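You operate a simulated robot arm through the tools that you are given. There is no shell and no other tool.

You run a simulated robot arm. Do the job below in one go: nothing can be reset, and whatever is moved stays where it is left.

Task
Put things in order on the top of the side table. At the end: the white cup is on the brown square empty carton (marked "PASTA"); the pink berry bag from the top of the side table stands where the clear tall jar stood; the clear tall jar stands where the white cup stood; the blue ice pack from the top of the side table stands on top of the silver steel drip grid; whatever was shut is shut again. Leave all else as you found it, and nothing knocked over.

Only the result counts: the job must be done as asked and must still hold three seconds after the hand-in. Knocking over, shifting, dropping, spilling or breaking anything else fails it.

Robot
A 7-joint arm with a two-finger parallel gripper, fixed in place. Base frame: the origin is on the floor under the middle of its stand, x ahead of it, y to its left, z up; the work surface is at about z = 750. Lengths are in mm, angles in degrees, forces in N, time in s.
With the tool pointing down near the work surface it reaches from about 200 to 680 mm from the base axis. Its first joint turns from -66.0 to 66.0 degrees. Payload 2.4 kg.
The tool frame sits at the grasp point between the pads (the TCP): z along the fingers, y along the line on which they close. The tips reach 30 mm beyond it. Largest opening 94 mm; finger width 28, thickness 10; the body of the gripper, 50 by 96 mm, starts 55 mm behind the TCP.
Orientation is that of the tool frame in the base frame, as [roll, pitch, yaw] about the fixed x, y, z axes, in that order (R = Rz(yaw) Ry(pitch) Rx(roll)). With the fingers straight down and closing along the base's y, the tool's x points along the base's -x, its y along +y and its z along -z.

Tools
- The arm moves only by the tool apply_moves. Its argument "increments" is a list of rows, each a list of 6 numbers: the shift along the tool's x, y, z in mm, then the turn, a rotation vector about the tool's x, y, z in degrees. In form: [[x, y, z, wx, wy, wz], ...]. A call has 1 to 20 rows; each row is the pose to reach, as a shift and turn from the pose commanded when the call began, along the tool's axes at that moment. "jaw" is the finger opening in mm, from 0 to 94, set as the call begins (left out, the last holds). A row lasts 0.2 s, in which the tool goes at most 50 mm and 8.6 degrees; a call with a longer step from one row to the next is refused whole, and so is a gripper value outside its range. Where a pose cannot be reached the arm comes as near as it can. A force on the tool above 40 N (or 10 N above the force at the start of the call, whichever is more), or a blocked arm, ends the call early, and 0.2 s more pass. Each finger travels about 153 mm/s and halts on what it meets, pressing with about 31 N; the grip force reading is that of the motor and also rises with nothing between the fingers. The clock runs only during rows and for 0.2 s after the last one: add rows that repeat a pose to give the fingers time. It gives the time, the measured TCP pose, the force on the tool (base axes), the opening and the grip force at its end, in the units of the frame above (readings bear some noise), with the torque about the TCP (base axes, N m) and any sound that the robot's microphone picked up.
- Cameras (640 x 400 px; columns grow to the right, rows downward): "scene" is fixed at [46.1, 486.5, 1439]; the picture's right is [-0.65, -0.76, 0.00], its down [-0.47, 0.40, -0.78] and it looks along [0.60, -0.51, -0.62] (base axes); focal length 361 px, centre (320, 200). "wrist" rides on the gripper at [76, 14, -103] in the tool frame; the picture's right is [-0.18, 0.98, 0.00], its down [-0.75, -0.14, -0.64] and it looks along [-0.63, -0.12, 0.77] (tool axes); focal length 243 px, centre (320, 200). There is no depth. A picture from a camera that has moved, and an enlarged one, comes with that camera's place and axes in the base frame and with its lens.
- capture(camera): a new picture of that camera. No time passes.
- enlarge(camera, box): a new picture of the part [left, top, right, bottom] of that camera's present view, enlarged. No time passes.
- sign_off(): hands the job in; it is judged then, once.

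Nothing tells you positions but the pictures and the camera data. Unless the task says otherwise, let go and move clear before handing in.

The tools are called after "Call:" by a JSON object that holds its "op" and its "data". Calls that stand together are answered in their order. apply_moves: Moves the arm, as the interface text tells. Its arguments: {"type":"object","properties":{"increments":{"type":"array","items":{"type":"array","items":{"type":"number"}}},"jaw":{"type":"number"}},"required":["increments"]} The other tools are called the same way: capture (camera) takes a picture; enlarge (camera, box) takes an enlarged picture of a part of a camera's view; sign_off () hands the job in.

At the start:

```text
time_s: 0.0
ee_pos: [361.9, -135.9, 1037.5]
tcp_rot: [-179.9, 0.0, -180.0]
force: [0.3, 0.0, 0.2]
moment: [-0.02, -0.02, -0.01]
width: 94.0
gripper_force: 0.0
```

scene: 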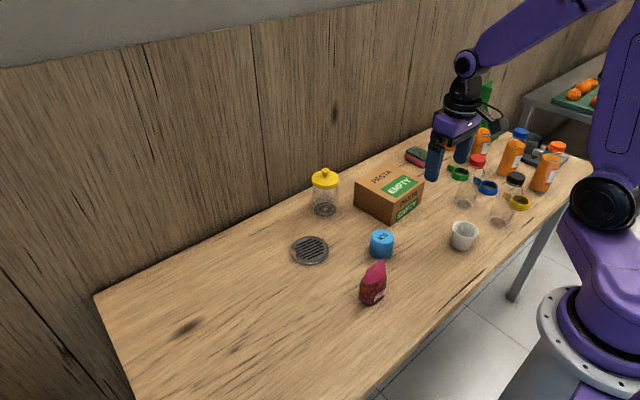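
wrist: 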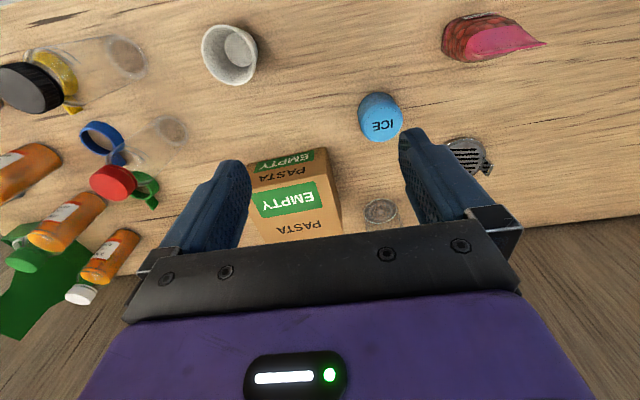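

I see a side table with a white cup, a PASTA carton, a clear jar with yellow lid, a pink berry bag, a blue ice pack and a drip grid, plus bottles on the right. I'll look more closely first before planning any moves.

Call:
{"op": "enlarge", "data": {"camera": "scene", "box": [270, 140, 430, 240]}}

Call:
{"op": "enlarge", "data": {"camera": "scene", "box": [270, 210, 430, 310]}}

Call:
{"op": "enlarge", "data": {"camera": "scene", "box": [400, 170, 560, 270]}}

Call:
{"op": "enlarge", "data": {"camera": "wrist", "box": [160, 0, 560, 250]}}

```text
4.00 times, centred on (350, 190) of scene
camera zoom: at [46.1, 486.5, 1439.0], right [-0.65, -0.76, 0.0], down [-0.47, 0.4, -0.78], along [0.6, -0.51, -0.62], focal length 1445 px, centre (200, 240)
```

zoom: 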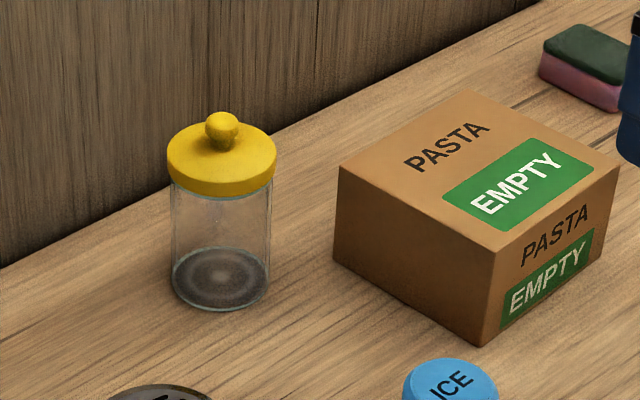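

```text
4.00 times, centred on (350, 260) of scene
camera zoom: at [46.1, 486.5, 1439.0], right [-0.65, -0.76, 0.0], down [-0.47, 0.4, -0.78], along [0.6, -0.51, -0.62], focal length 1445 px, centre (200, -40)
```

zoom: 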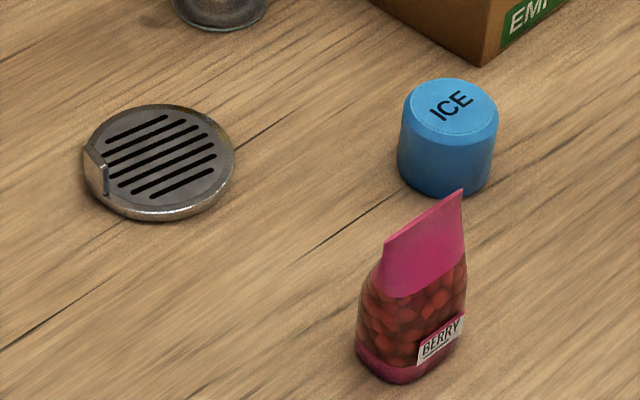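

```text
4.00 times, centred on (480, 220) of scene
camera zoom: at [46.1, 486.5, 1439.0], right [-0.65, -0.76, 0.0], down [-0.47, 0.4, -0.78], along [0.6, -0.51, -0.62], focal length 1445 px, centre (-320, 120)
```

zoom: 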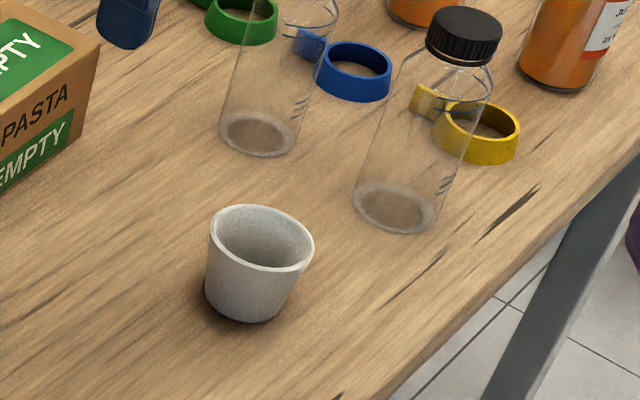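

```text
1.60 times, centred on (360, 125) of wrist
camera zoom: at [285.3, -121.4, 1140.2], right [0.18, 0.98, 0.0], down [0.75, -0.14, 0.64], along [0.63, -0.12, -0.77], focal length 388 px, centre (256, 320)
```

zoom: 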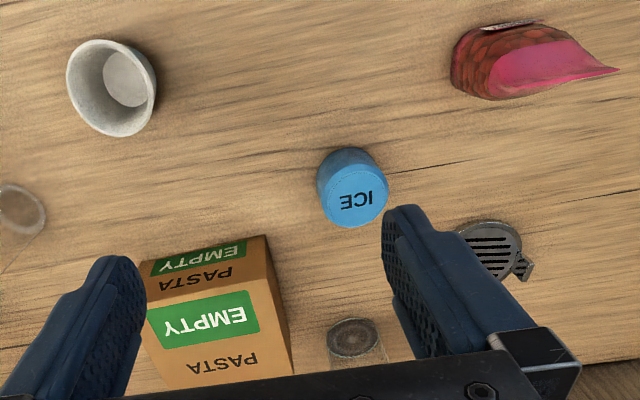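

The table lies as expected: ice pack near (439, -61), drip grid near (555, 85), cup near (318, -242), carton centred near (560, -218) with its top near z 836, jar near (660, -61), bag near (357, 63). I'll start with the ice pack and move above it for a better look at it and the grid.

Call:
{"op": "apply_moves", "data": {"increments": [[-19, 18.5, 22, 0, 0, 0], [-38, 37, 44, 0, 0, 0], [-57, 55.5, 66, 0, 0, 0], [-77, 74.5, 87.5, 0, 0, 0], [-77, 74.5, 87.5, 0, 0, 0]], "jaw": 94}}

Call:
{"op": "capture", "data": {"camera": "wrist"}}

Call:
{"op": "capture", "data": {"camera": "scene"}}

```text
time_s: 1.2
ee_pos: [439.7, -62.2, 949.6]
tcp_rot: [180.0, 0.0, -180.0]
force: [-0.5, -0.2, -1.6]
moment: [0.01, 0.01, 0.0]
width: 93.9
gripper_force: 0.2
```

```text
taken
camera wrist: at [363.7, -46.9, 1050.9], right [0.18, 0.98, 0.0], down [0.75, -0.14, 0.64], along [0.63, -0.12, -0.77], focal length 243 px, centre (320, 200)
```

wrist: 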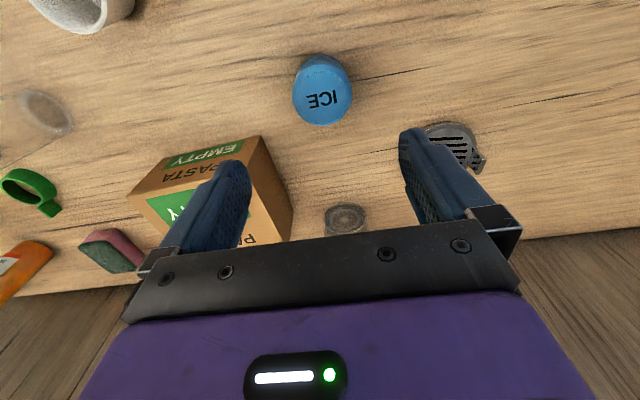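

```text
taken
```

scene: 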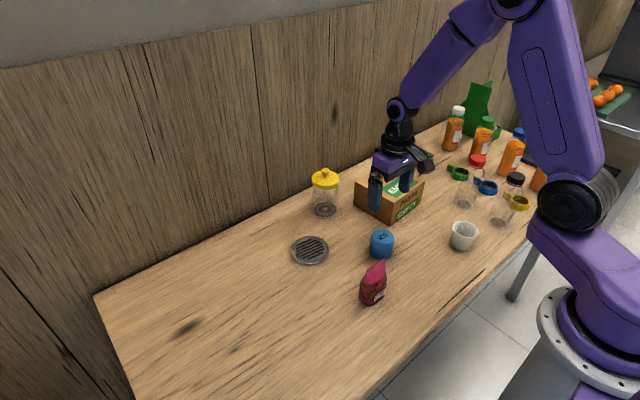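

The ice pack sits right under the gripper at about (440, -60). I'll descend around it and close.

Call:
{"op": "apply_moves", "data": {"increments": [[0, 2, 35, 0, 0, 0], [0, 2, 70, 0, 0, 0], [0, 2, 105, 0, 0, 0], [0, 2, 135, 0, 0, 0], [0, 2, 155, 0, 0, 0], [0, 2, 161, 0, 0, 0], [0, 2, 161, 0, 0, 0]], "jaw": 94}}

Call:
{"op": "capture", "data": {"camera": "wrist"}}

Call:
{"op": "enlarge", "data": {"camera": "scene", "box": [300, 160, 460, 260]}}

```text
time_s: 2.8
ee_pos: [439.6, -59.8, 789.1]
tcp_rot: [179.9, 0.0, 179.9]
force: [0.5, -0.2, -0.1]
moment: [0.01, 0.0, -0.02]
width: 94.0
gripper_force: 0.0
```

```text
taken
camera wrist: at [363.4, -44.4, 891.8], right [0.18, 0.98, 0.0], down [0.75, -0.14, 0.64], along [0.63, -0.12, -0.77], focal length 243 px, centre (320, 200)
```

wrist: 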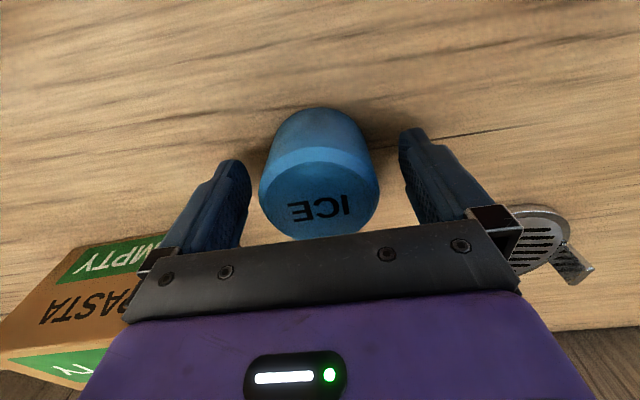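

```text
4.00 times, centred on (380, 210) of scene
camera zoom: at [46.1, 486.5, 1439.0], right [-0.65, -0.76, 0.0], down [-0.47, 0.4, -0.78], along [0.6, -0.51, -0.62], focal length 1445 px, centre (80, 160)
```

zoom: 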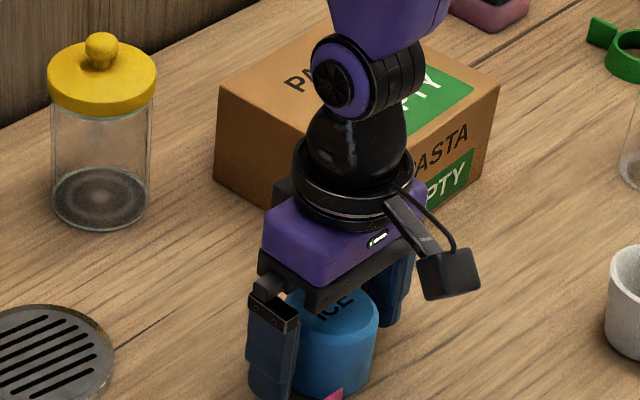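

The ice pack is centred between the fingers. Closing now, then a small lift.

Call:
{"op": "apply_moves", "data": {"increments": [[0, 0, 0, 0, 0, 0], [0, 0, 0, 0, 0, 0], [0, 0, 0, 0, 0, 0]], "jaw": 40}}

```text
time_s: 3.6
ee_pos: [439.6, -60.4, 788.3]
tcp_rot: [179.9, -0.1, 179.9]
force: [0.4, -0.6, -0.2]
moment: [0.01, -0.03, 0.02]
width: 58.9
gripper_force: 31.3
```

Gripped at 58.9 mm. Lifting to clear things and look at the grid.

Call:
{"op": "apply_moves", "data": {"increments": [[0, 0, -10, 0, 0, 0], [0, 0, -35, 0, 0, 0], [0, 0, -60, 0, 0, 0], [0, 0, -90, 0, 0, 0], [0, 0, -90, 0, 0, 0]], "jaw": 40}}

Call:
{"op": "capture", "data": {"camera": "wrist"}}

Call:
{"op": "enlarge", "data": {"camera": "scene", "box": [270, 210, 350, 260]}}

```text
time_s: 4.8
ee_pos: [439.4, -60.3, 881.1]
tcp_rot: [-179.9, 0.0, 179.9]
force: [-0.5, -0.2, 0.4]
moment: [0.0, -0.03, -0.02]
width: 39.9
gripper_force: 0.0
```

```text
taken
camera wrist: at [362.7, -45.1, 982.9], right [0.18, 0.98, 0.0], down [0.75, -0.14, 0.64], along [0.63, -0.12, -0.77], focal length 243 px, centre (320, 200)
```

wrist: 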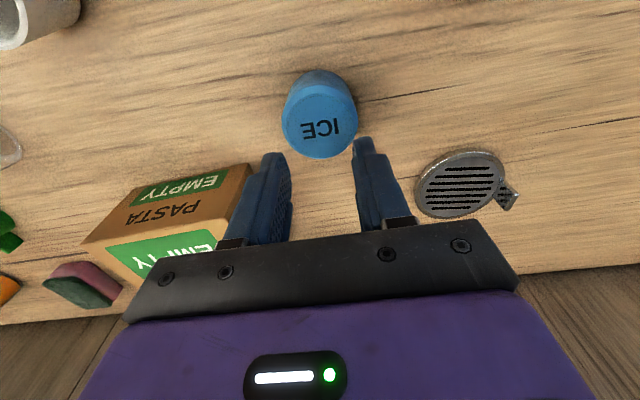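

```text
8.00 times, centred on (310, 235) of scene
camera zoom: at [46.1, 486.5, 1439.0], right [-0.65, -0.76, 0.0], down [-0.47, 0.4, -0.78], along [0.6, -0.51, -0.62], focal length 2890 px, centre (400, -80)
```

zoom: 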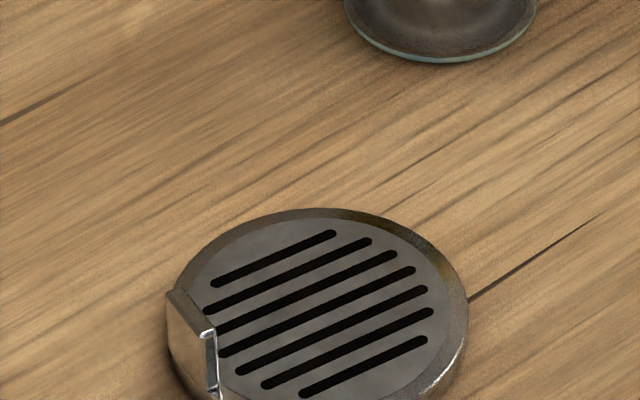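

The ice pack slipped out of the grip and still stands at its spot (about 438, -60). I'll go back down a little lower, grip again and lift very slowly to learn why it slipped.

Call:
{"op": "apply_moves", "data": {"increments": [[0, 0, 0, 0, 0, 0], [0, 0, 0, 0, 0, 0], [0, 0, 0, 0, 0, 0], [0, 0, 30, 0, 0, 0], [0, 0, 60, 0, 0, 0], [0, 0, 85, 0, 0, 0], [0, 0, 98, 0, 0, 0], [0, 0, 98, 0, 0, 0]], "jaw": 94}}

Call:
{"op": "capture", "data": {"camera": "wrist"}}

```text
time_s: 6.6
ee_pos: [437.8, -60.9, 781.7]
tcp_rot: [179.9, 0.0, -180.0]
force: [0.5, -0.9, 0.0]
moment: [-0.01, -0.01, 0.04]
width: 94.0
gripper_force: 0.1
```

```text
taken
camera wrist: at [361.3, -45.8, 883.5], right [0.18, 0.98, 0.0], down [0.75, -0.14, 0.64], along [0.63, -0.12, -0.77], focal length 243 px, centre (320, 200)
```

wrist: 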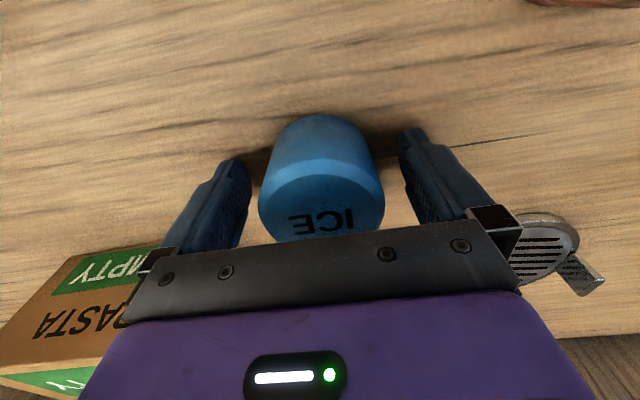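

Around it again, lower this time. Close and lift only 6 mm slowly, watching force and width.

Call:
{"op": "apply_moves", "data": {"increments": [[0, 0, 0, 0, 0, 0], [0, 0, 0, 0, 0, 0], [0, 0, 0, 0, 0, 0], [0, 0, 0, 0, 0, 0]], "jaw": 30}}

Call:
{"op": "apply_moves", "data": {"increments": [[0, 0, -1, 0, 0, 0], [0, 0, -2, 0, 0, 0], [0, 0, -3, 0, 0, 0], [0, 0, -4, 0, 0, 0], [0, 0, -5, 0, 0, 0], [0, 0, -6, 0, 0, 0]], "jaw": 30}}

Call:
{"op": "capture", "data": {"camera": "wrist"}}

```text
time_s: 7.6
ee_pos: [437.5, -60.3, 780.9]
tcp_rot: [-180.0, 0.1, 180.0]
force: [-0.8, -0.2, 0.1]
moment: [0.01, 0.03, -0.01]
width: 59.6
gripper_force: 30.7
```

```text
time_s: 9.0
ee_pos: [438.6, -59.9, 785.9]
tcp_rot: [-180.0, 0.0, -179.9]
force: [-0.3, 0.0, -1.1]
moment: [0.03, -0.02, -0.04]
width: 59.6
gripper_force: 31.0
```

```text
taken
camera wrist: at [362.2, -44.6, 889.4], right [0.18, 0.98, 0.0], down [0.75, -0.14, 0.64], along [0.63, -0.12, -0.77], focal length 243 px, centre (320, 200)
```

wrist: 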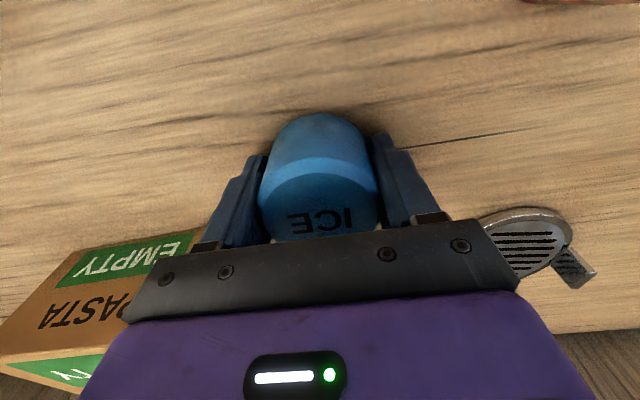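

It's lifting with the gripper now (width unchanged at 59.6). The sides taper so I'll keep lifting gently.

Call:
{"op": "apply_moves", "data": {"increments": [[0, 0, -2, 0, 0, 0], [0, 0, -4, 0, 0, 0], [0, 0, -6, 0, 0, 0], [0, 0, -9, 0, 0, 0], [0, 0, -12, 0, 0, 0], [0, 0, -15, 0, 0, 0], [0, 0, -17, 0, 0, 0], [0, 0, -19, 0, 0, 0], [0, 0, -20, 0, 0, 0]], "jaw": 30}}

Call:
{"op": "capture", "data": {"camera": "wrist"}}

Call:
{"op": "enlarge", "data": {"camera": "scene", "box": [320, 180, 440, 255]}}

```text
time_s: 11.0
ee_pos: [439.2, -58.0, 806.2]
tcp_rot: [180.0, 0.0, -179.9]
force: [0.4, 0.1, -0.9]
moment: [0.02, 0.0, -0.03]
width: 59.4
gripper_force: 31.1
```

```text
taken
camera wrist: at [362.2, -44.4, 909.1], right [0.18, 0.98, 0.0], down [0.75, -0.14, 0.64], along [0.63, -0.12, -0.77], focal length 243 px, centre (320, 200)
```

wrist: 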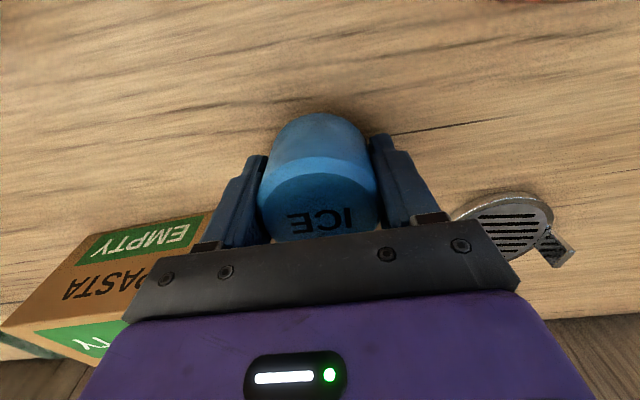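

```text
5.33 times, centred on (380, 218) of scene
camera zoom: at [46.1, 486.5, 1439.0], right [-0.65, -0.76, 0.0], down [-0.47, 0.4, -0.78], along [0.6, -0.51, -0.62], focal length 1927 px, centre (0, 107)
```

zoom: 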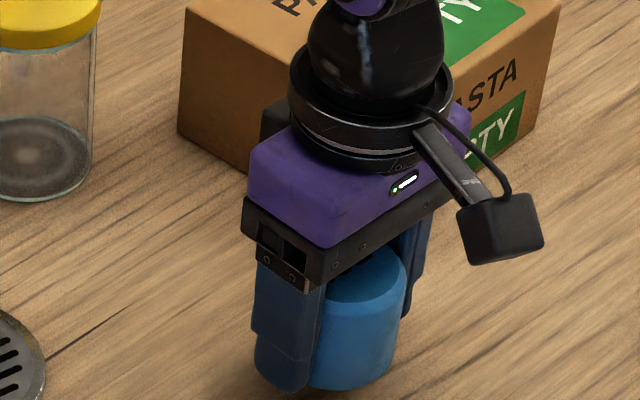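

The ice pack is held. I'll lift a bit more and carry it slowly toward the grid, then look again.

Call:
{"op": "apply_moves", "data": {"increments": [[0, 0, -2, 0, 0, 0], [-1, 1, -5, 0, 0, 0], [-4, 5, -8, 0, 0, 0], [-8, 10, -11, 0, 0, 0], [-13, 16, -14, 0, 0, 0], [-19, 22, -16, 0, 0, 0], [-25, 29, -18, 0, 0, 0], [-31, 36, -19, 0, 0, 0], [-37, 43, -20, 0, 0, 0], [-42, 50, -20, 0, 0, 0], [-47, 56, -20, 0, 0, 0], [-51, 61, -20, 0, 0, 0], [-54, 65, -20, 0, 0, 0], [-56, 68, -20, 0, 0, 0], [-58, 69, -20, 0, 0, 0]], "jaw": 30}}

Call:
{"op": "capture", "data": {"camera": "wrist"}}

Call:
{"op": "enlarge", "data": {"camera": "scene", "box": [260, 160, 420, 260]}}

```text
time_s: 14.2
ee_pos: [495.5, 8.7, 827.3]
tcp_rot: [179.9, 0.0, 180.0]
force: [-1.4, -0.8, -1.0]
moment: [-0.02, 0.03, 0.02]
width: 59.1
gripper_force: 30.5
```

```text
taken
camera wrist: at [419.8, 24.6, 929.9], right [0.18, 0.98, 0.0], down [0.75, -0.14, 0.64], along [0.63, -0.12, -0.77], focal length 243 px, centre (320, 200)
```

wrist: 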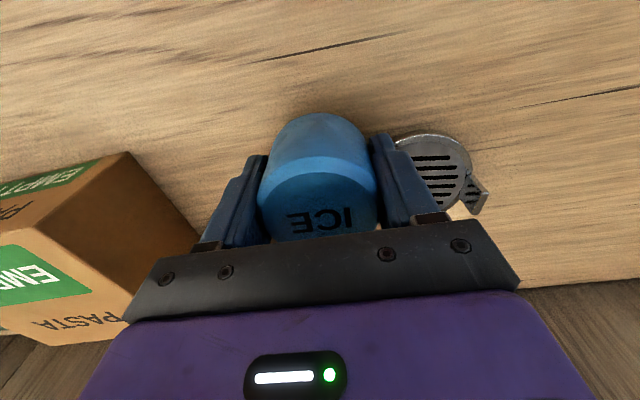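

```text
4.00 times, centred on (340, 210) of scene
camera zoom: at [46.1, 486.5, 1439.0], right [-0.65, -0.76, 0.0], down [-0.47, 0.4, -0.78], along [0.6, -0.51, -0.62], focal length 1445 px, centre (240, 160)
```

zoom: 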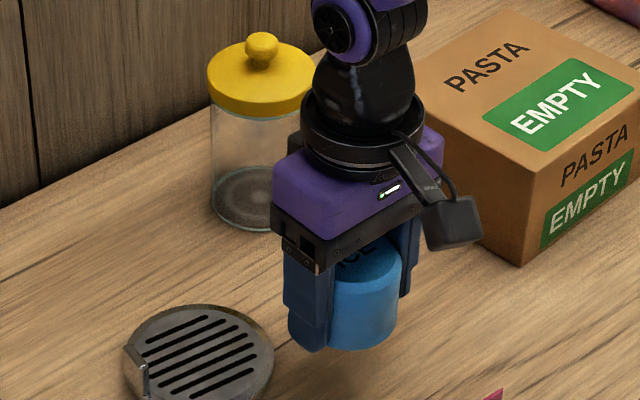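

Still held, with a slight creep in the taper. The grid centre is near (555, 80); moving over it now at constant gentle speed and lowering somewhat.

Call:
{"op": "apply_moves", "data": {"increments": [[-2, 2, 0, 0, 0, 0], [-6, 7, 0, 0, 0, 0], [-11, 13, 0, 0, 0, 0], [-17, 20, 0, 0, 0, 0], [-23, 28, 0, 0, 0, 0], [-29, 35, 0, 0, 0, 0], [-35, 42, 0, 0, 0, 0], [-41, 49, 0, 0, 0, 0], [-46, 56, 0, 0, 0, 0], [-51, 61, 0, 0, 0, 0], [-54, 66, 0, 0, 0, 0], [-57, 69, 0, 0, 0, 0], [-59, 71, 0, 0, 0, 0]], "jaw": 30}}

Call:
{"op": "capture", "data": {"camera": "wrist"}}

Call:
{"op": "enlarge", "data": {"camera": "scene", "box": [260, 180, 380, 255]}}

```text
time_s: 17.0
ee_pos: [556.1, 79.2, 827.0]
tcp_rot: [-180.0, 0.1, -179.9]
force: [0.4, 0.4, -1.9]
moment: [0.02, -0.01, -0.01]
width: 59.2
gripper_force: 30.6
```

```text
taken
camera wrist: at [480.0, 95.2, 929.5], right [0.18, 0.98, 0.0], down [0.75, -0.14, 0.64], along [0.63, -0.12, -0.77], focal length 243 px, centre (320, 200)
```

wrist: 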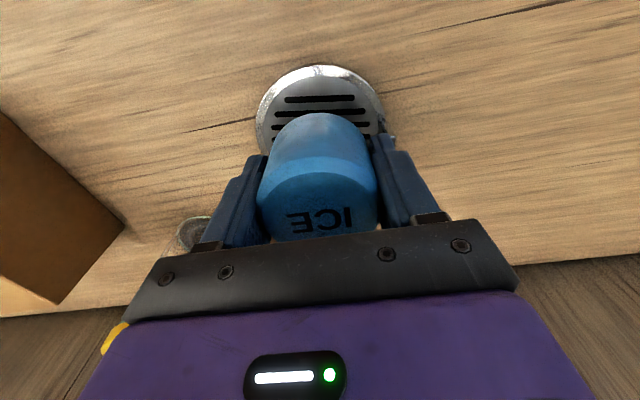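

```text
5.33 times, centred on (320, 218) of scene
camera zoom: at [46.1, 486.5, 1439.0], right [-0.65, -0.76, 0.0], down [-0.47, 0.4, -0.78], along [0.6, -0.51, -0.62], focal length 1927 px, centre (320, 107)
```

zoom: 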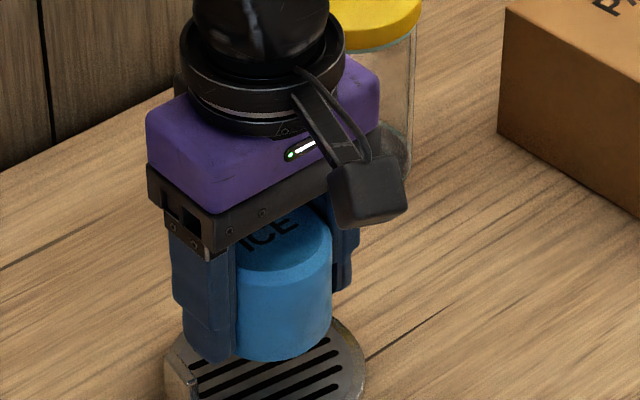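

I'm above the grid, its centre fits at about (560, 80). The grid has a raised tab on its +y side, so I'll look at it closely before lowering, to keep the fingers off it.

Call:
{"op": "enlarge", "data": {"camera": "scene", "box": [284, 228, 332, 268]}}

Call:
{"op": "enlarge", "data": {"camera": "wrist", "box": [240, 50, 440, 175]}}

```text
10.00 times, centred on (308, 248) of scene
camera zoom: at [46.1, 486.5, 1439.0], right [-0.65, -0.76, 0.0], down [-0.47, 0.4, -0.78], along [0.6, -0.51, -0.62], focal length 3612 px, centre (440, -280)
```

zoom: 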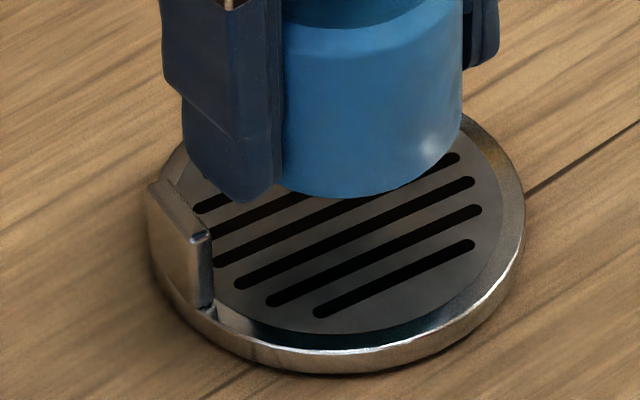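

```text
3.20 times, centred on (340, 112) of wrist
camera zoom: at [480.0, 95.2, 929.5], right [0.18, 0.98, 0.0], down [0.75, -0.14, 0.64], along [0.63, -0.12, -0.77], focal length 776 px, centre (256, 480)
```

zoom: 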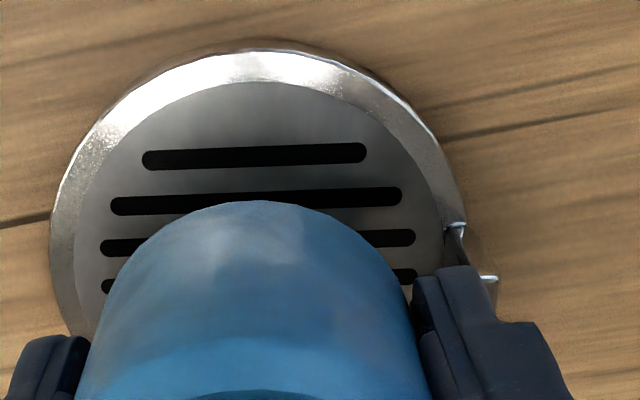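

The tab stands up about 25 mm at y≈121, x≈560–590, very near where my +y finger would go. I'll turn the gripper 60° about the vertical so the fingers land away from it, shifting to the grid centre meanwhile.

Call:
{"op": "apply_moves", "data": {"increments": [[0, 0, 0, 0, 0, -3], [-1, 0, 0, 0, 0, -8], [-1, 0, 0, 0, 0, -14], [-2, 0, 0, 0, 0, -20], [-2, 0, 0, 0, 0, -26], [-3, 1, 0, 0, 0, -32], [-3, 1, 0, 0, 0, -38], [-4, 1, 0, 0, 0, -44], [-4, 1, 0, 0, 0, -50], [-4, 1, 0, 0, 0, -55], [-4, 1, 0, 0, 0, -58], [-4, 1, 0, 0, 0, -60]], "jaw": 30}}

Call:
{"op": "capture", "data": {"camera": "wrist"}}

Call:
{"op": "enlarge", "data": {"camera": "scene", "box": [260, 180, 380, 255]}}

```text
time_s: 19.6
ee_pos: [559.5, 80.5, 827.1]
tcp_rot: [179.9, 0.0, -119.9]
force: [-0.4, 0.0, -1.7]
moment: [-0.03, 0.02, 0.01]
width: 59.2
gripper_force: 30.5
```

```text
taken
camera wrist: at [508.9, 22.8, 929.6], right [-0.76, 0.65, 0.0], down [0.5, 0.58, 0.64], along [0.42, 0.49, -0.77], focal length 243 px, centre (320, 200)
```

wrist: 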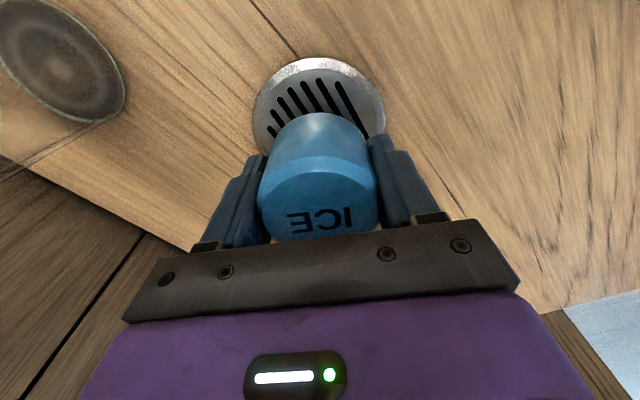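

```text
5.33 times, centred on (320, 218) of scene
camera zoom: at [46.1, 486.5, 1439.0], right [-0.65, -0.76, 0.0], down [-0.47, 0.4, -0.78], along [0.6, -0.51, -0.62], focal length 1927 px, centre (320, 107)
```

zoom: 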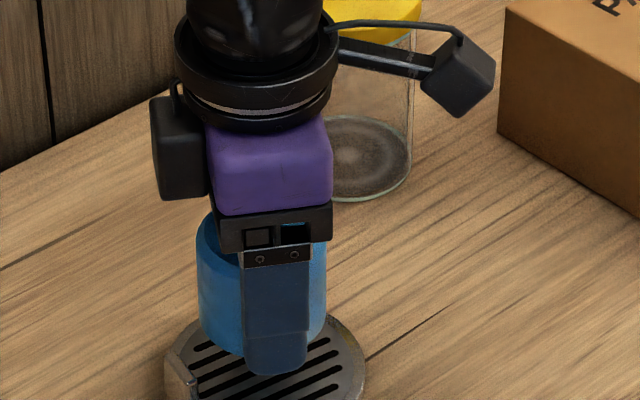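

Now aligned on the grid centre with fingers away from the tab. Lowering gently.

Call:
{"op": "apply_moves", "data": {"increments": [[0, 0.5, 2, 0, 0, 0], [0, 0.5, 5, 0, 0, 0], [0, 0.5, 9, 0, 0, 0], [0, 0.5, 13, 0, 0, 0], [0, 0.5, 17, 0, 0, 0], [0, 0.5, 20, 0, 0, 0], [0, 0.5, 22, 0, 0, 0]], "jaw": 30}}

Call:
{"op": "enlarge", "data": {"camera": "scene", "box": [280, 210, 344, 260]}}

```text
time_s: 21.2
ee_pos: [558.8, 82.6, 805.8]
tcp_rot: [-180.0, 0.0, -119.9]
force: [-1.0, -0.6, -1.8]
moment: [0.02, -0.02, 0.02]
width: 59.5
gripper_force: 30.8
```

```text
8.00 times, centred on (312, 235) of scene
camera zoom: at [46.1, 486.5, 1439.0], right [-0.65, -0.76, 0.0], down [-0.47, 0.4, -0.78], along [0.6, -0.51, -0.62], focal length 2890 px, centre (384, -80)
```

zoom: 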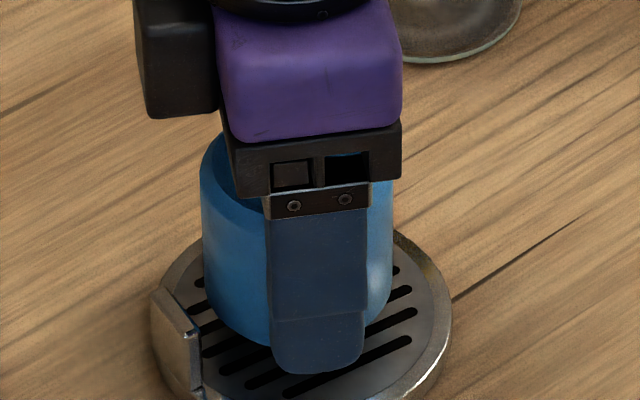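

Ice pack bottom is about 10–15 mm above the grid. Lowering in small steps, watching force.

Call:
{"op": "apply_moves", "data": {"increments": [[0, 0, 1.5, 0, 0, 0], [0, 0, 3, 0, 0, 0], [0, 0, 4.5, 0, 0, 0], [0, 0, 6, 0, 0, 0], [0, 0, 7.5, 0, 0, 0], [0, 0, 9, 0, 0, 0]], "jaw": 30}}

Call:
{"op": "enlarge", "data": {"camera": "scene", "box": [280, 210, 344, 260]}}

```text
time_s: 22.6
ee_pos: [558.9, 82.1, 795.7]
tcp_rot: [179.9, 0.0, -120.1]
force: [-0.4, -0.2, -1.2]
moment: [-0.02, 0.0, -0.01]
width: 59.2
gripper_force: 30.9
```

```text
8.00 times, centred on (312, 235) of scene
camera zoom: at [46.1, 486.5, 1439.0], right [-0.65, -0.76, 0.0], down [-0.47, 0.4, -0.78], along [0.6, -0.51, -0.62], focal length 2890 px, centre (384, -80)
```

zoom: 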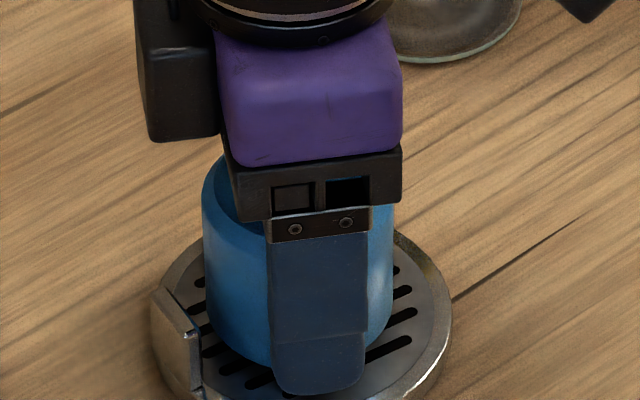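

Call:
{"op": "apply_moves", "data": {"increments": [[0, 0, 1, 0, 0, 0], [0, 0, 2, 0, 0, 0], [0, 0, 3, 0, 0, 0], [0, 0, 4, 0, 0, 0]], "jaw": 30}}

```text
time_s: 23.6
ee_pos: [558.9, 81.2, 792.0]
tcp_rot: [180.0, -0.1, -120.0]
force: [-0.2, -0.1, -1.8]
moment: [0.0, -0.03, 0.01]
width: 59.0
gripper_force: 31.2
```

No contact force yet; continuing down in 1 mm steps.

Call:
{"op": "apply_moves", "data": {"increments": [[0, 0, 1, 0, 0, 0], [0, 0, 2, 0, 0, 0], [0, 0, 3, 0, 0, 0]], "jaw": 30}}

Call:
{"op": "enlarge", "data": {"camera": "scene", "box": [280, 210, 344, 260]}}

```text
time_s: 24.4
ee_pos: [559.3, 82.1, 789.7]
tcp_rot: [-179.9, 0.1, -120.0]
force: [-8.5, -0.8, 25.4]
moment: [-0.06, 0.29, -0.03]
width: 59.3
gripper_force: 31.0
```

```text
8.00 times, centred on (312, 235) of scene
camera zoom: at [45.4, 486.5, 1439.0], right [-0.65, -0.76, 0.0], down [-0.47, 0.4, -0.78], along [0.6, -0.51, -0.62], focal length 2890 px, centre (384, -80)
```

zoom: 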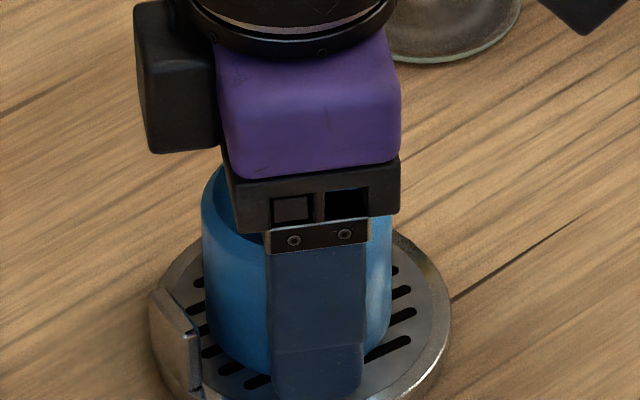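

Contact felt (ice pack is seated). I'll ease off 1 mm to relieve the load, then open the fingers just a little.

Call:
{"op": "apply_moves", "data": {"increments": [[0, 0, -1, 0, 0, 0], [0, 0, -1.5, 0, 0, 0]], "jaw": 30}}

```text
time_s: 25.0
ee_pos: [559.2, 81.4, 790.3]
tcp_rot: [-179.9, 0.1, -120.0]
force: [1.9, 2.8, 6.9]
moment: [0.02, 0.03, -0.01]
width: 59.1
gripper_force: 31.1
```

Call:
{"op": "apply_moves", "data": {"increments": [[0, 0, -0.5, 0, 0, 0], [0, 0, -0.5, 0, 0, 0]], "jaw": 67}}

Call:
{"op": "enlarge", "data": {"camera": "scene", "box": [280, 210, 344, 260]}}

Call:
{"op": "capture", "data": {"camera": "wrist"}}

```text
time_s: 25.6
ee_pos: [558.8, 80.8, 791.4]
tcp_rot: [180.0, 0.1, -119.9]
force: [-0.3, -0.4, -0.3]
moment: [-0.02, -0.02, 0.0]
width: 66.9
gripper_force: 0.0
```

```text
8.00 times, centred on (312, 235) of scene
camera zoom: at [46.1, 486.5, 1439.0], right [-0.65, -0.76, 0.0], down [-0.47, 0.4, -0.78], along [0.6, -0.51, -0.62], focal length 2890 px, centre (384, -80)
```

zoom: 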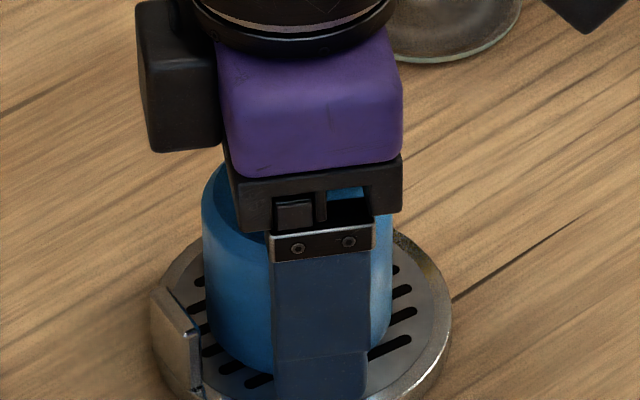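

```text
taken
camera wrist: at [508.7, 22.8, 893.5], right [-0.76, 0.65, 0.0], down [0.5, 0.58, 0.64], along [0.42, 0.49, -0.77], focal length 243 px, centre (320, 200)
```

wrist: 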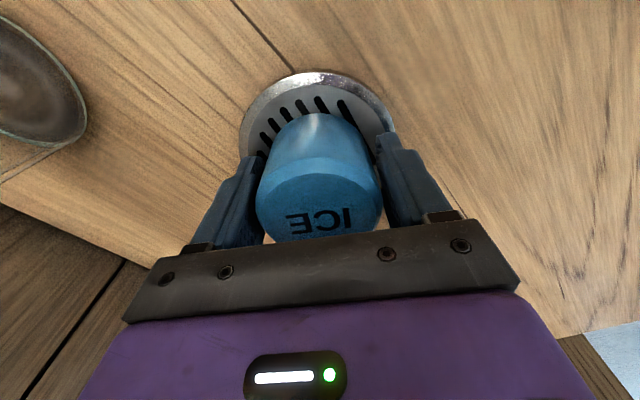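

Released; the ice pack stands on the grid. Raising straight up.

Call:
{"op": "apply_moves", "data": {"increments": [[0, 0, -5, 0, 0, 0], [0, 0, -20, 0, 0, 0], [0, 0, -45, 0, 0, 0], [0, 0, -80, 0, 0, 0], [0, 0, -120, 0, 0, 0], [0, 0, -160, 0, 0, 0]], "jaw": 67}}

Call:
{"op": "enlarge", "data": {"camera": "scene", "box": [260, 180, 380, 255]}}

Call:
{"op": "capture", "data": {"camera": "wrist"}}

```text
time_s: 27.0
ee_pos: [560.8, 82.5, 949.5]
tcp_rot: [180.0, 0.0, -120.0]
force: [-0.2, -0.5, 0.3]
moment: [0.0, -0.04, 0.0]
width: 66.9
gripper_force: 0.1
```

```text
5.33 times, centred on (320, 218) of scene
camera zoom: at [46.1, 486.5, 1439.0], right [-0.65, -0.76, 0.0], down [-0.47, 0.4, -0.78], along [0.6, -0.51, -0.62], focal length 1927 px, centre (320, 107)
```

zoom: 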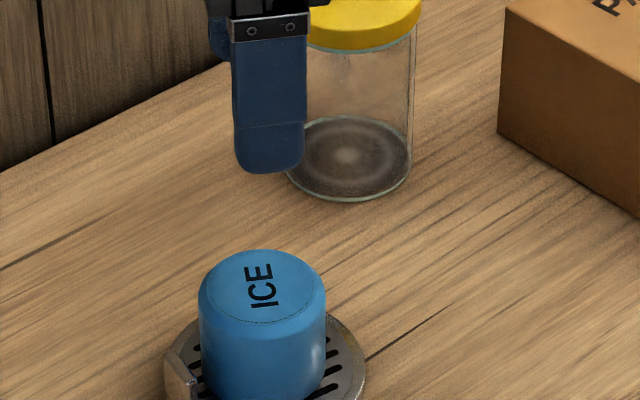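

```text
taken
camera wrist: at [509.5, 23.8, 1053.2], right [-0.76, 0.65, 0.0], down [0.5, 0.58, 0.64], along [0.42, 0.49, -0.77], focal length 243 px, centre (320, 200)
```

wrist: 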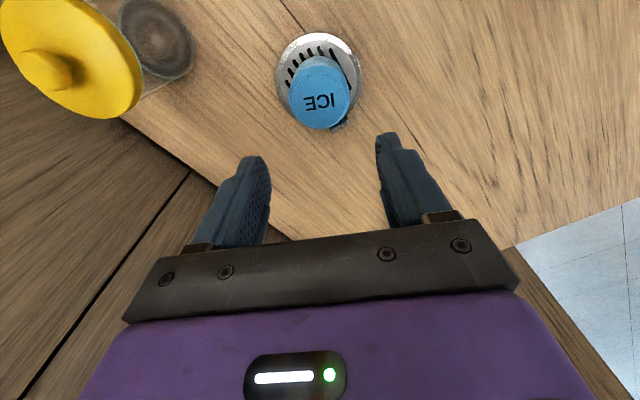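

Ice pack is standing on the drip grid. Next is the cup: turning back and travelling high to above (318, -242).

Call:
{"op": "apply_moves", "data": {"increments": [[20, 2, 0, 0, 0, 3], [55, 7, 0, 0, 0, 9], [95, 11, 0, 0, 0, 15], [135, 16, 0, 0, 0, 21], [175, 21, 0, 0, 0, 27], [215, 26, 0, 0, 0, 33], [255, 30, 0, 0, 0, 39], [295, 35, 0, 0, 0, 45], [335, 40, 0, 0, 0, 51], [375, 45, 0, 0, 0, 57], [402, 48, 0, 0, 0, 60], [402, 48, 0, 0, 0, 60]], "jaw": 94}}

Call:
{"op": "capture", "data": {"camera": "wrist"}}

Call:
{"op": "capture", "data": {"camera": "scene"}}

```text
time_s: 29.6
ee_pos: [317.7, -242.9, 951.6]
tcp_rot: [180.0, -0.1, -179.9]
force: [0.2, 0.1, 0.6]
moment: [0.01, 0.02, -0.02]
width: 94.1
gripper_force: 0.0
```

```text
taken
camera wrist: at [241.3, -227.9, 1053.9], right [0.18, 0.98, 0.0], down [0.75, -0.14, 0.64], along [0.63, -0.12, -0.77], focal length 243 px, centre (320, 200)
```

wrist: 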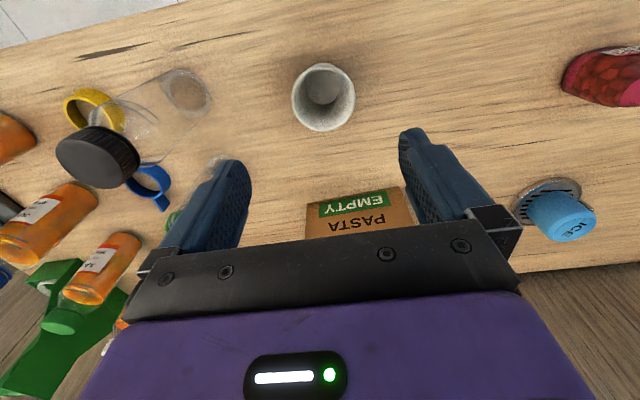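

```text
taken
```

scene: 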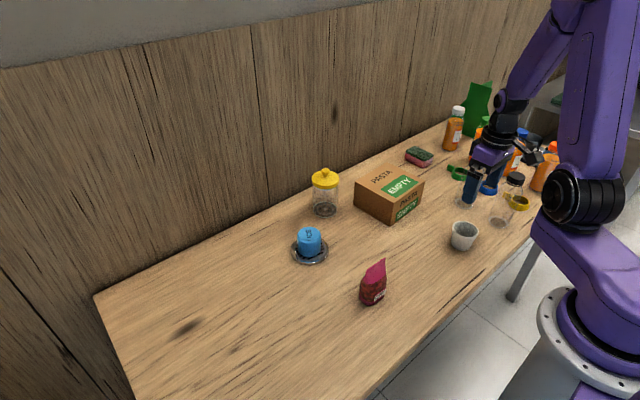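

The cup is right below, centre about (319.5, -240), rim near z 803. Descending around it.

Call:
{"op": "apply_moves", "data": {"increments": [[-2, 3, 35, 0, 0, 0], [-2, 3, 70, 0, 0, 0], [-2, 3, 105, 0, 0, 0], [-2, 3, 135, 0, 0, 0], [-2, 3, 153, 0, 0, 0], [-2, 3, 159, 0, 0, 0], [-2, 3, 159, 0, 0, 0]], "jaw": 94}}

Call:
{"op": "capture", "data": {"camera": "wrist"}}

Call:
{"op": "enlarge", "data": {"camera": "scene", "box": [400, 180, 520, 255]}}

```text
time_s: 31.2
ee_pos: [319.4, -239.7, 791.5]
tcp_rot: [180.0, 0.0, -180.0]
force: [-0.5, -0.1, 0.4]
moment: [-0.01, -0.01, 0.0]
width: 93.8
gripper_force: 0.0
```

```text
taken
camera wrist: at [243.1, -223.7, 893.9], right [0.18, 0.98, 0.0], down [0.75, -0.14, 0.64], along [0.63, -0.12, -0.77], focal length 243 px, centre (320, 200)
```

wrist: 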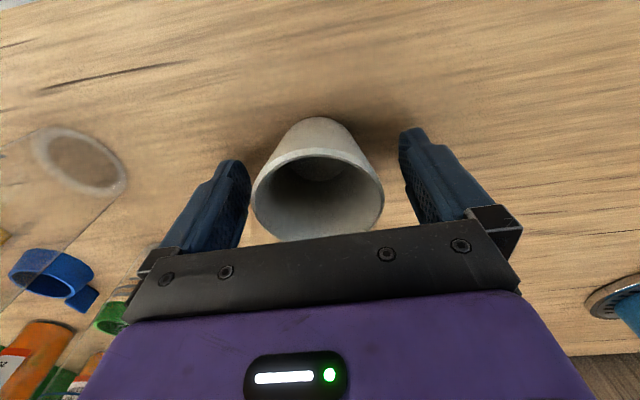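

```text
5.33 times, centred on (460, 218) of scene
camera zoom: at [46.1, 486.5, 1439.0], right [-0.65, -0.76, 0.0], down [-0.47, 0.4, -0.78], along [0.6, -0.51, -0.62], focal length 1927 px, centre (-427, 107)
```

zoom: 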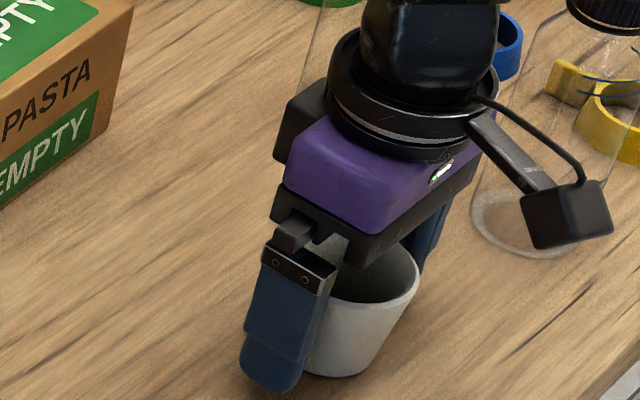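

Fingers straddle the cup evenly. Closing on the rim.

Call:
{"op": "apply_moves", "data": {"increments": [[0, 0, 0, 0, 0, 0], [0, 0, 0, 0, 0, 0], [0, 0, 0, 0, 0, 0], [0, 0, 0, 0, 0, 0]], "jaw": 30}}

Call:
{"op": "apply_moves", "data": {"increments": [[0, 0, -1, 0, 0, 0], [0, 0, -2, 0, 0, 0], [0, 0, -4, 0, 0, 0], [0, 0, -6, 0, 0, 0], [0, 0, -9, 0, 0, 0], [0, 0, -12, 0, 0, 0], [0, 0, -14, 0, 0, 0], [0, 0, -15, 0, 0, 0]], "jaw": 30}}

Call:
{"op": "capture", "data": {"camera": "wrist"}}

Call:
{"op": "enlarge", "data": {"camera": "scene", "box": [400, 180, 520, 255]}}

```text
time_s: 32.2
ee_pos: [320.2, -239.2, 792.2]
tcp_rot: [179.9, 0.0, 179.9]
force: [-0.4, 0.3, 0.6]
moment: [-0.03, 0.0, 0.01]
width: 62.7
gripper_force: 30.6
```

```text
time_s: 34.0
ee_pos: [319.8, -239.1, 806.8]
tcp_rot: [-180.0, 0.0, 179.9]
force: [-0.3, 0.7, 0.0]
moment: [-0.01, 0.01, -0.02]
width: 62.8
gripper_force: 30.6
```

```text
taken
camera wrist: at [242.9, -224.8, 910.1], right [0.18, 0.98, 0.0], down [0.75, -0.14, 0.64], along [0.63, -0.12, -0.77], focal length 243 px, centre (320, 200)
```

wrist: 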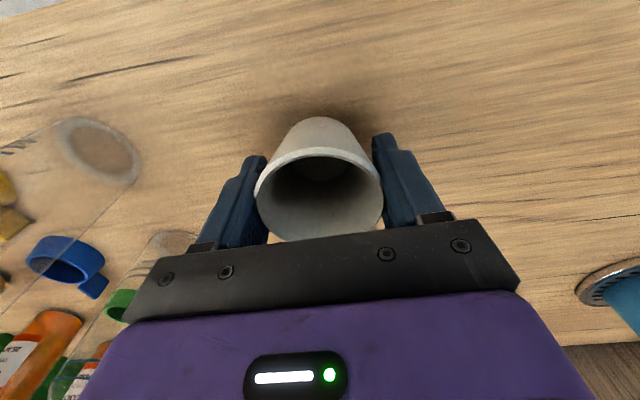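

```text
5.33 times, centred on (460, 218) of scene
camera zoom: at [46.1, 486.5, 1439.0], right [-0.65, -0.76, 0.0], down [-0.47, 0.4, -0.78], along [0.6, -0.51, -0.62], focal length 1927 px, centre (-427, 107)
```

zoom: 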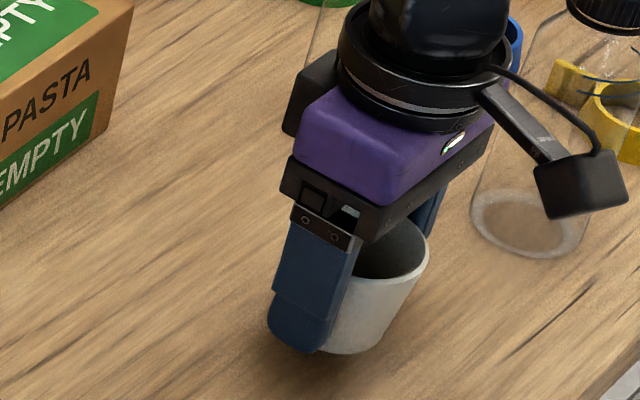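

Cup is lifted and held well. Raising it well above the carton's top.

Call:
{"op": "apply_moves", "data": {"increments": [[0, 0, -4, 0, 0, 0], [0, 0, -10, 0, 0, 0], [0, 0, -20, 0, 0, 0], [0, 0, -32, 0, 0, 0], [0, 0, -46, 0, 0, 0], [0, 0, -60, 0, 0, 0], [0, 0, -74, 0, 0, 0], [0, 0, -88, 0, 0, 0], [0, 0, -98, 0, 0, 0], [0, 0, -104, 0, 0, 0], [0, 0, -107, 0, 0, 0], [0, 0, -107, 0, 0, 0]], "jaw": 30}}

Call:
{"op": "apply_moves", "data": {"increments": [[-4, 0, 0, 0, 0, 0], [-10, 1, 0, 0, 0, 0], [-20, 2, 0, 0, 0, 0], [-33, 3, 0, 0, 0, 0], [-48, 4, 0, 0, 0, 0], [-64, 6, 0, 0, 0, 0], [-80, 7, 0, 0, 0, 0], [-96, 9, 0, 0, 0, 0], [-112, 10, 0, 0, 0, 0], [-128, 12, 0, 0, 0, 0], [-144, 13, 0, 0, 0, 0], [-160, 14, 0, 0, 0, 0], [-176, 16, 0, 0, 0, 0], [-191, 17, 0, 0, 0, 0], [-204, 18, 0, 0, 0, 0], [-215, 19, 0, 0, 0, 0], [-224, 20, 0, 0, 0, 0], [-231, 21, 0, 0, 0, 0], [-236, 21, 0, 0, 0, 0], [-237, 21, 0, 0, 0, 0]], "jaw": 30}}

Call:
{"op": "capture", "data": {"camera": "wrist"}}

Call:
{"op": "enlarge", "data": {"camera": "scene", "box": [330, 140, 450, 215]}}

```text
time_s: 36.6
ee_pos: [318.2, -240.6, 915.4]
tcp_rot: [180.0, 0.0, 180.0]
force: [-0.5, -1.0, -1.1]
moment: [0.04, 0.01, 0.01]
width: 62.7
gripper_force: 31.1
```

```text
time_s: 40.8
ee_pos: [555.3, -217.5, 914.4]
tcp_rot: [-180.0, 0.0, -180.0]
force: [-0.2, 0.9, -0.8]
moment: [0.02, 0.03, -0.02]
width: 62.3
gripper_force: 31.1
```

```text
taken
camera wrist: at [480.0, -203.4, 1017.0], right [0.18, 0.98, 0.0], down [0.75, -0.14, 0.64], along [0.63, -0.12, -0.77], focal length 243 px, centre (320, 200)
```

wrist: 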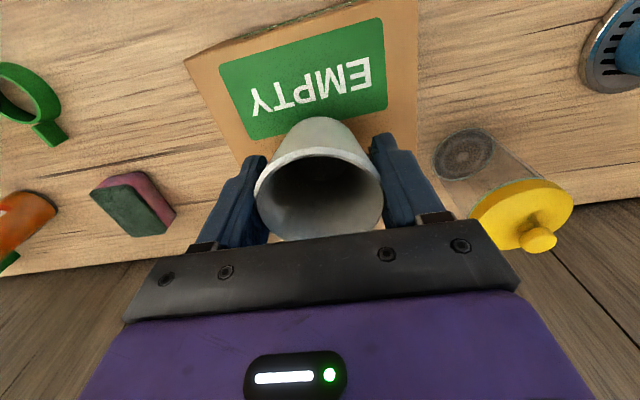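

```text
5.33 times, centred on (390, 178) of scene
camera zoom: at [46.1, 486.5, 1439.0], right [-0.65, -0.76, 0.0], down [-0.47, 0.4, -0.78], along [0.6, -0.51, -0.62], focal length 1927 px, centre (-53, 320)
```

zoom: 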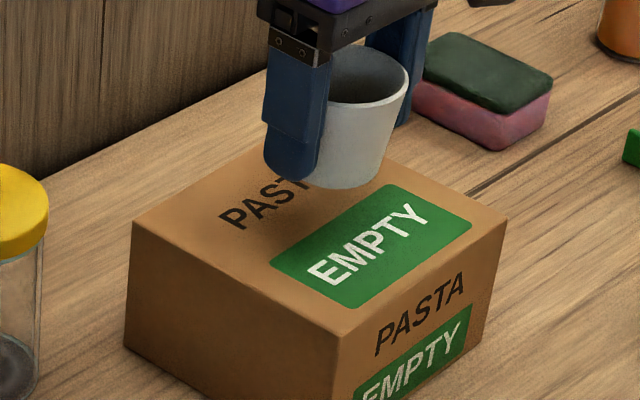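

Cup hangs over the carton's middle. Lowering: first 28 mm, then in 1 mm steps with force checks.

Call:
{"op": "apply_moves", "data": {"increments": [[0, 0, 2, 0, 0, 0], [0, 0, 6, 0, 0, 0], [0, 0, 11, 0, 0, 0], [0, 0, 17, 0, 0, 0], [0, 0, 22, 0, 0, 0], [0, 0, 26, 0, 0, 0], [0, 0, 28, 0, 0, 0]], "jaw": 30}}

Call:
{"op": "apply_moves", "data": {"increments": [[0, 0, 1, 0, 0, 0], [0, 0, 2, 0, 0, 0], [0, 0, 3, 0, 0, 0]], "jaw": 30}}

Call:
{"op": "enlarge", "data": {"camera": "scene", "box": [330, 140, 450, 215]}}

```text
time_s: 42.4
ee_pos: [556.6, -219.6, 885.7]
tcp_rot: [-180.0, -0.1, 180.0]
force: [0.1, -0.8, -1.4]
moment: [-0.02, 0.0, -0.01]
width: 62.4
gripper_force: 30.8
```

```text
time_s: 43.2
ee_pos: [555.3, -219.1, 882.8]
tcp_rot: [179.9, -0.1, 180.0]
force: [0.8, -0.4, 0.3]
moment: [0.01, 0.0, 0.02]
width: 62.4
gripper_force: 31.1
```

```text
5.33 times, centred on (390, 178) of scene
camera zoom: at [46.1, 486.5, 1439.0], right [-0.65, -0.76, 0.0], down [-0.47, 0.4, -0.78], along [0.6, -0.51, -0.62], focal length 1927 px, centre (-53, 320)
```

zoom: 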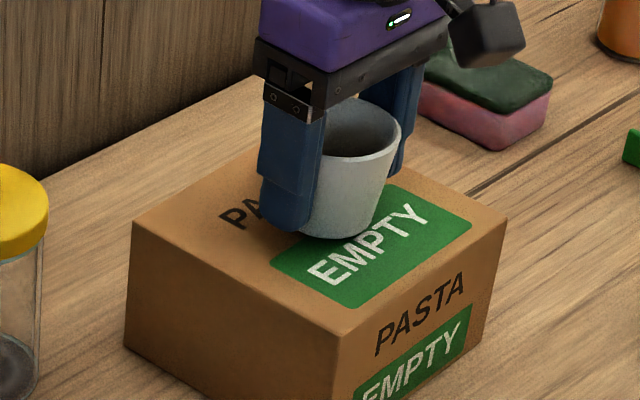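

Call:
{"op": "apply_moves", "data": {"increments": [[0, 0, 0.7, 0, 0, 0], [0, 0, 1.4, 0, 0, 0], [0, 0, 2, 0, 0, 0]], "jaw": 30}}

```text
time_s: 44.0
ee_pos: [555.9, -219.0, 881.4]
tcp_rot: [-180.0, 0.0, 179.9]
force: [-0.2, 0.6, -0.5]
moment: [0.03, -0.02, 0.02]
width: 62.7
gripper_force: 31.1
```

The cup bottom is a few millimetres above the carton by my estimate and no contact shows yet. Continuing down in sub-millimetre steps.

Call:
{"op": "apply_moves", "data": {"increments": [[0, 0, 0.7, 0, 0, 0], [0, 0, 1.4, 0, 0, 0], [0, 0, 2, 0, 0, 0]], "jaw": 30}}

Call:
{"op": "enlarge", "data": {"camera": "scene", "box": [360, 160, 420, 200]}}

```text
time_s: 44.8
ee_pos: [555.6, -218.8, 879.8]
tcp_rot: [-179.9, 0.0, -180.0]
force: [-1.1, -0.3, 3.7]
moment: [0.03, 0.06, 0.03]
width: 62.4
gripper_force: 30.7
```

```text
10.00 times, centred on (390, 180) of scene
camera zoom: at [46.0, 486.5, 1439.0], right [-0.65, -0.76, 0.0], down [-0.47, 0.4, -0.78], along [0.6, -0.51, -0.62], focal length 3612 px, centre (-380, 400)
```

zoom: 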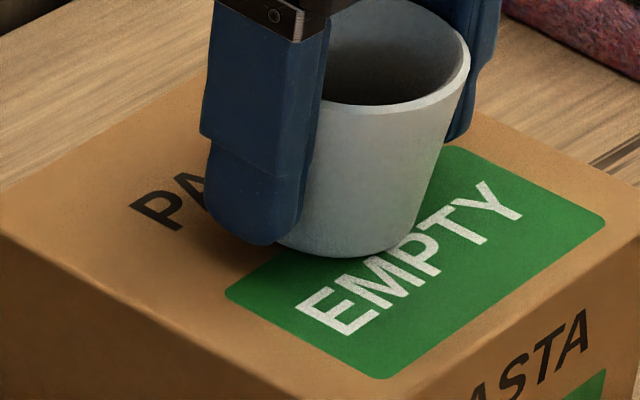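

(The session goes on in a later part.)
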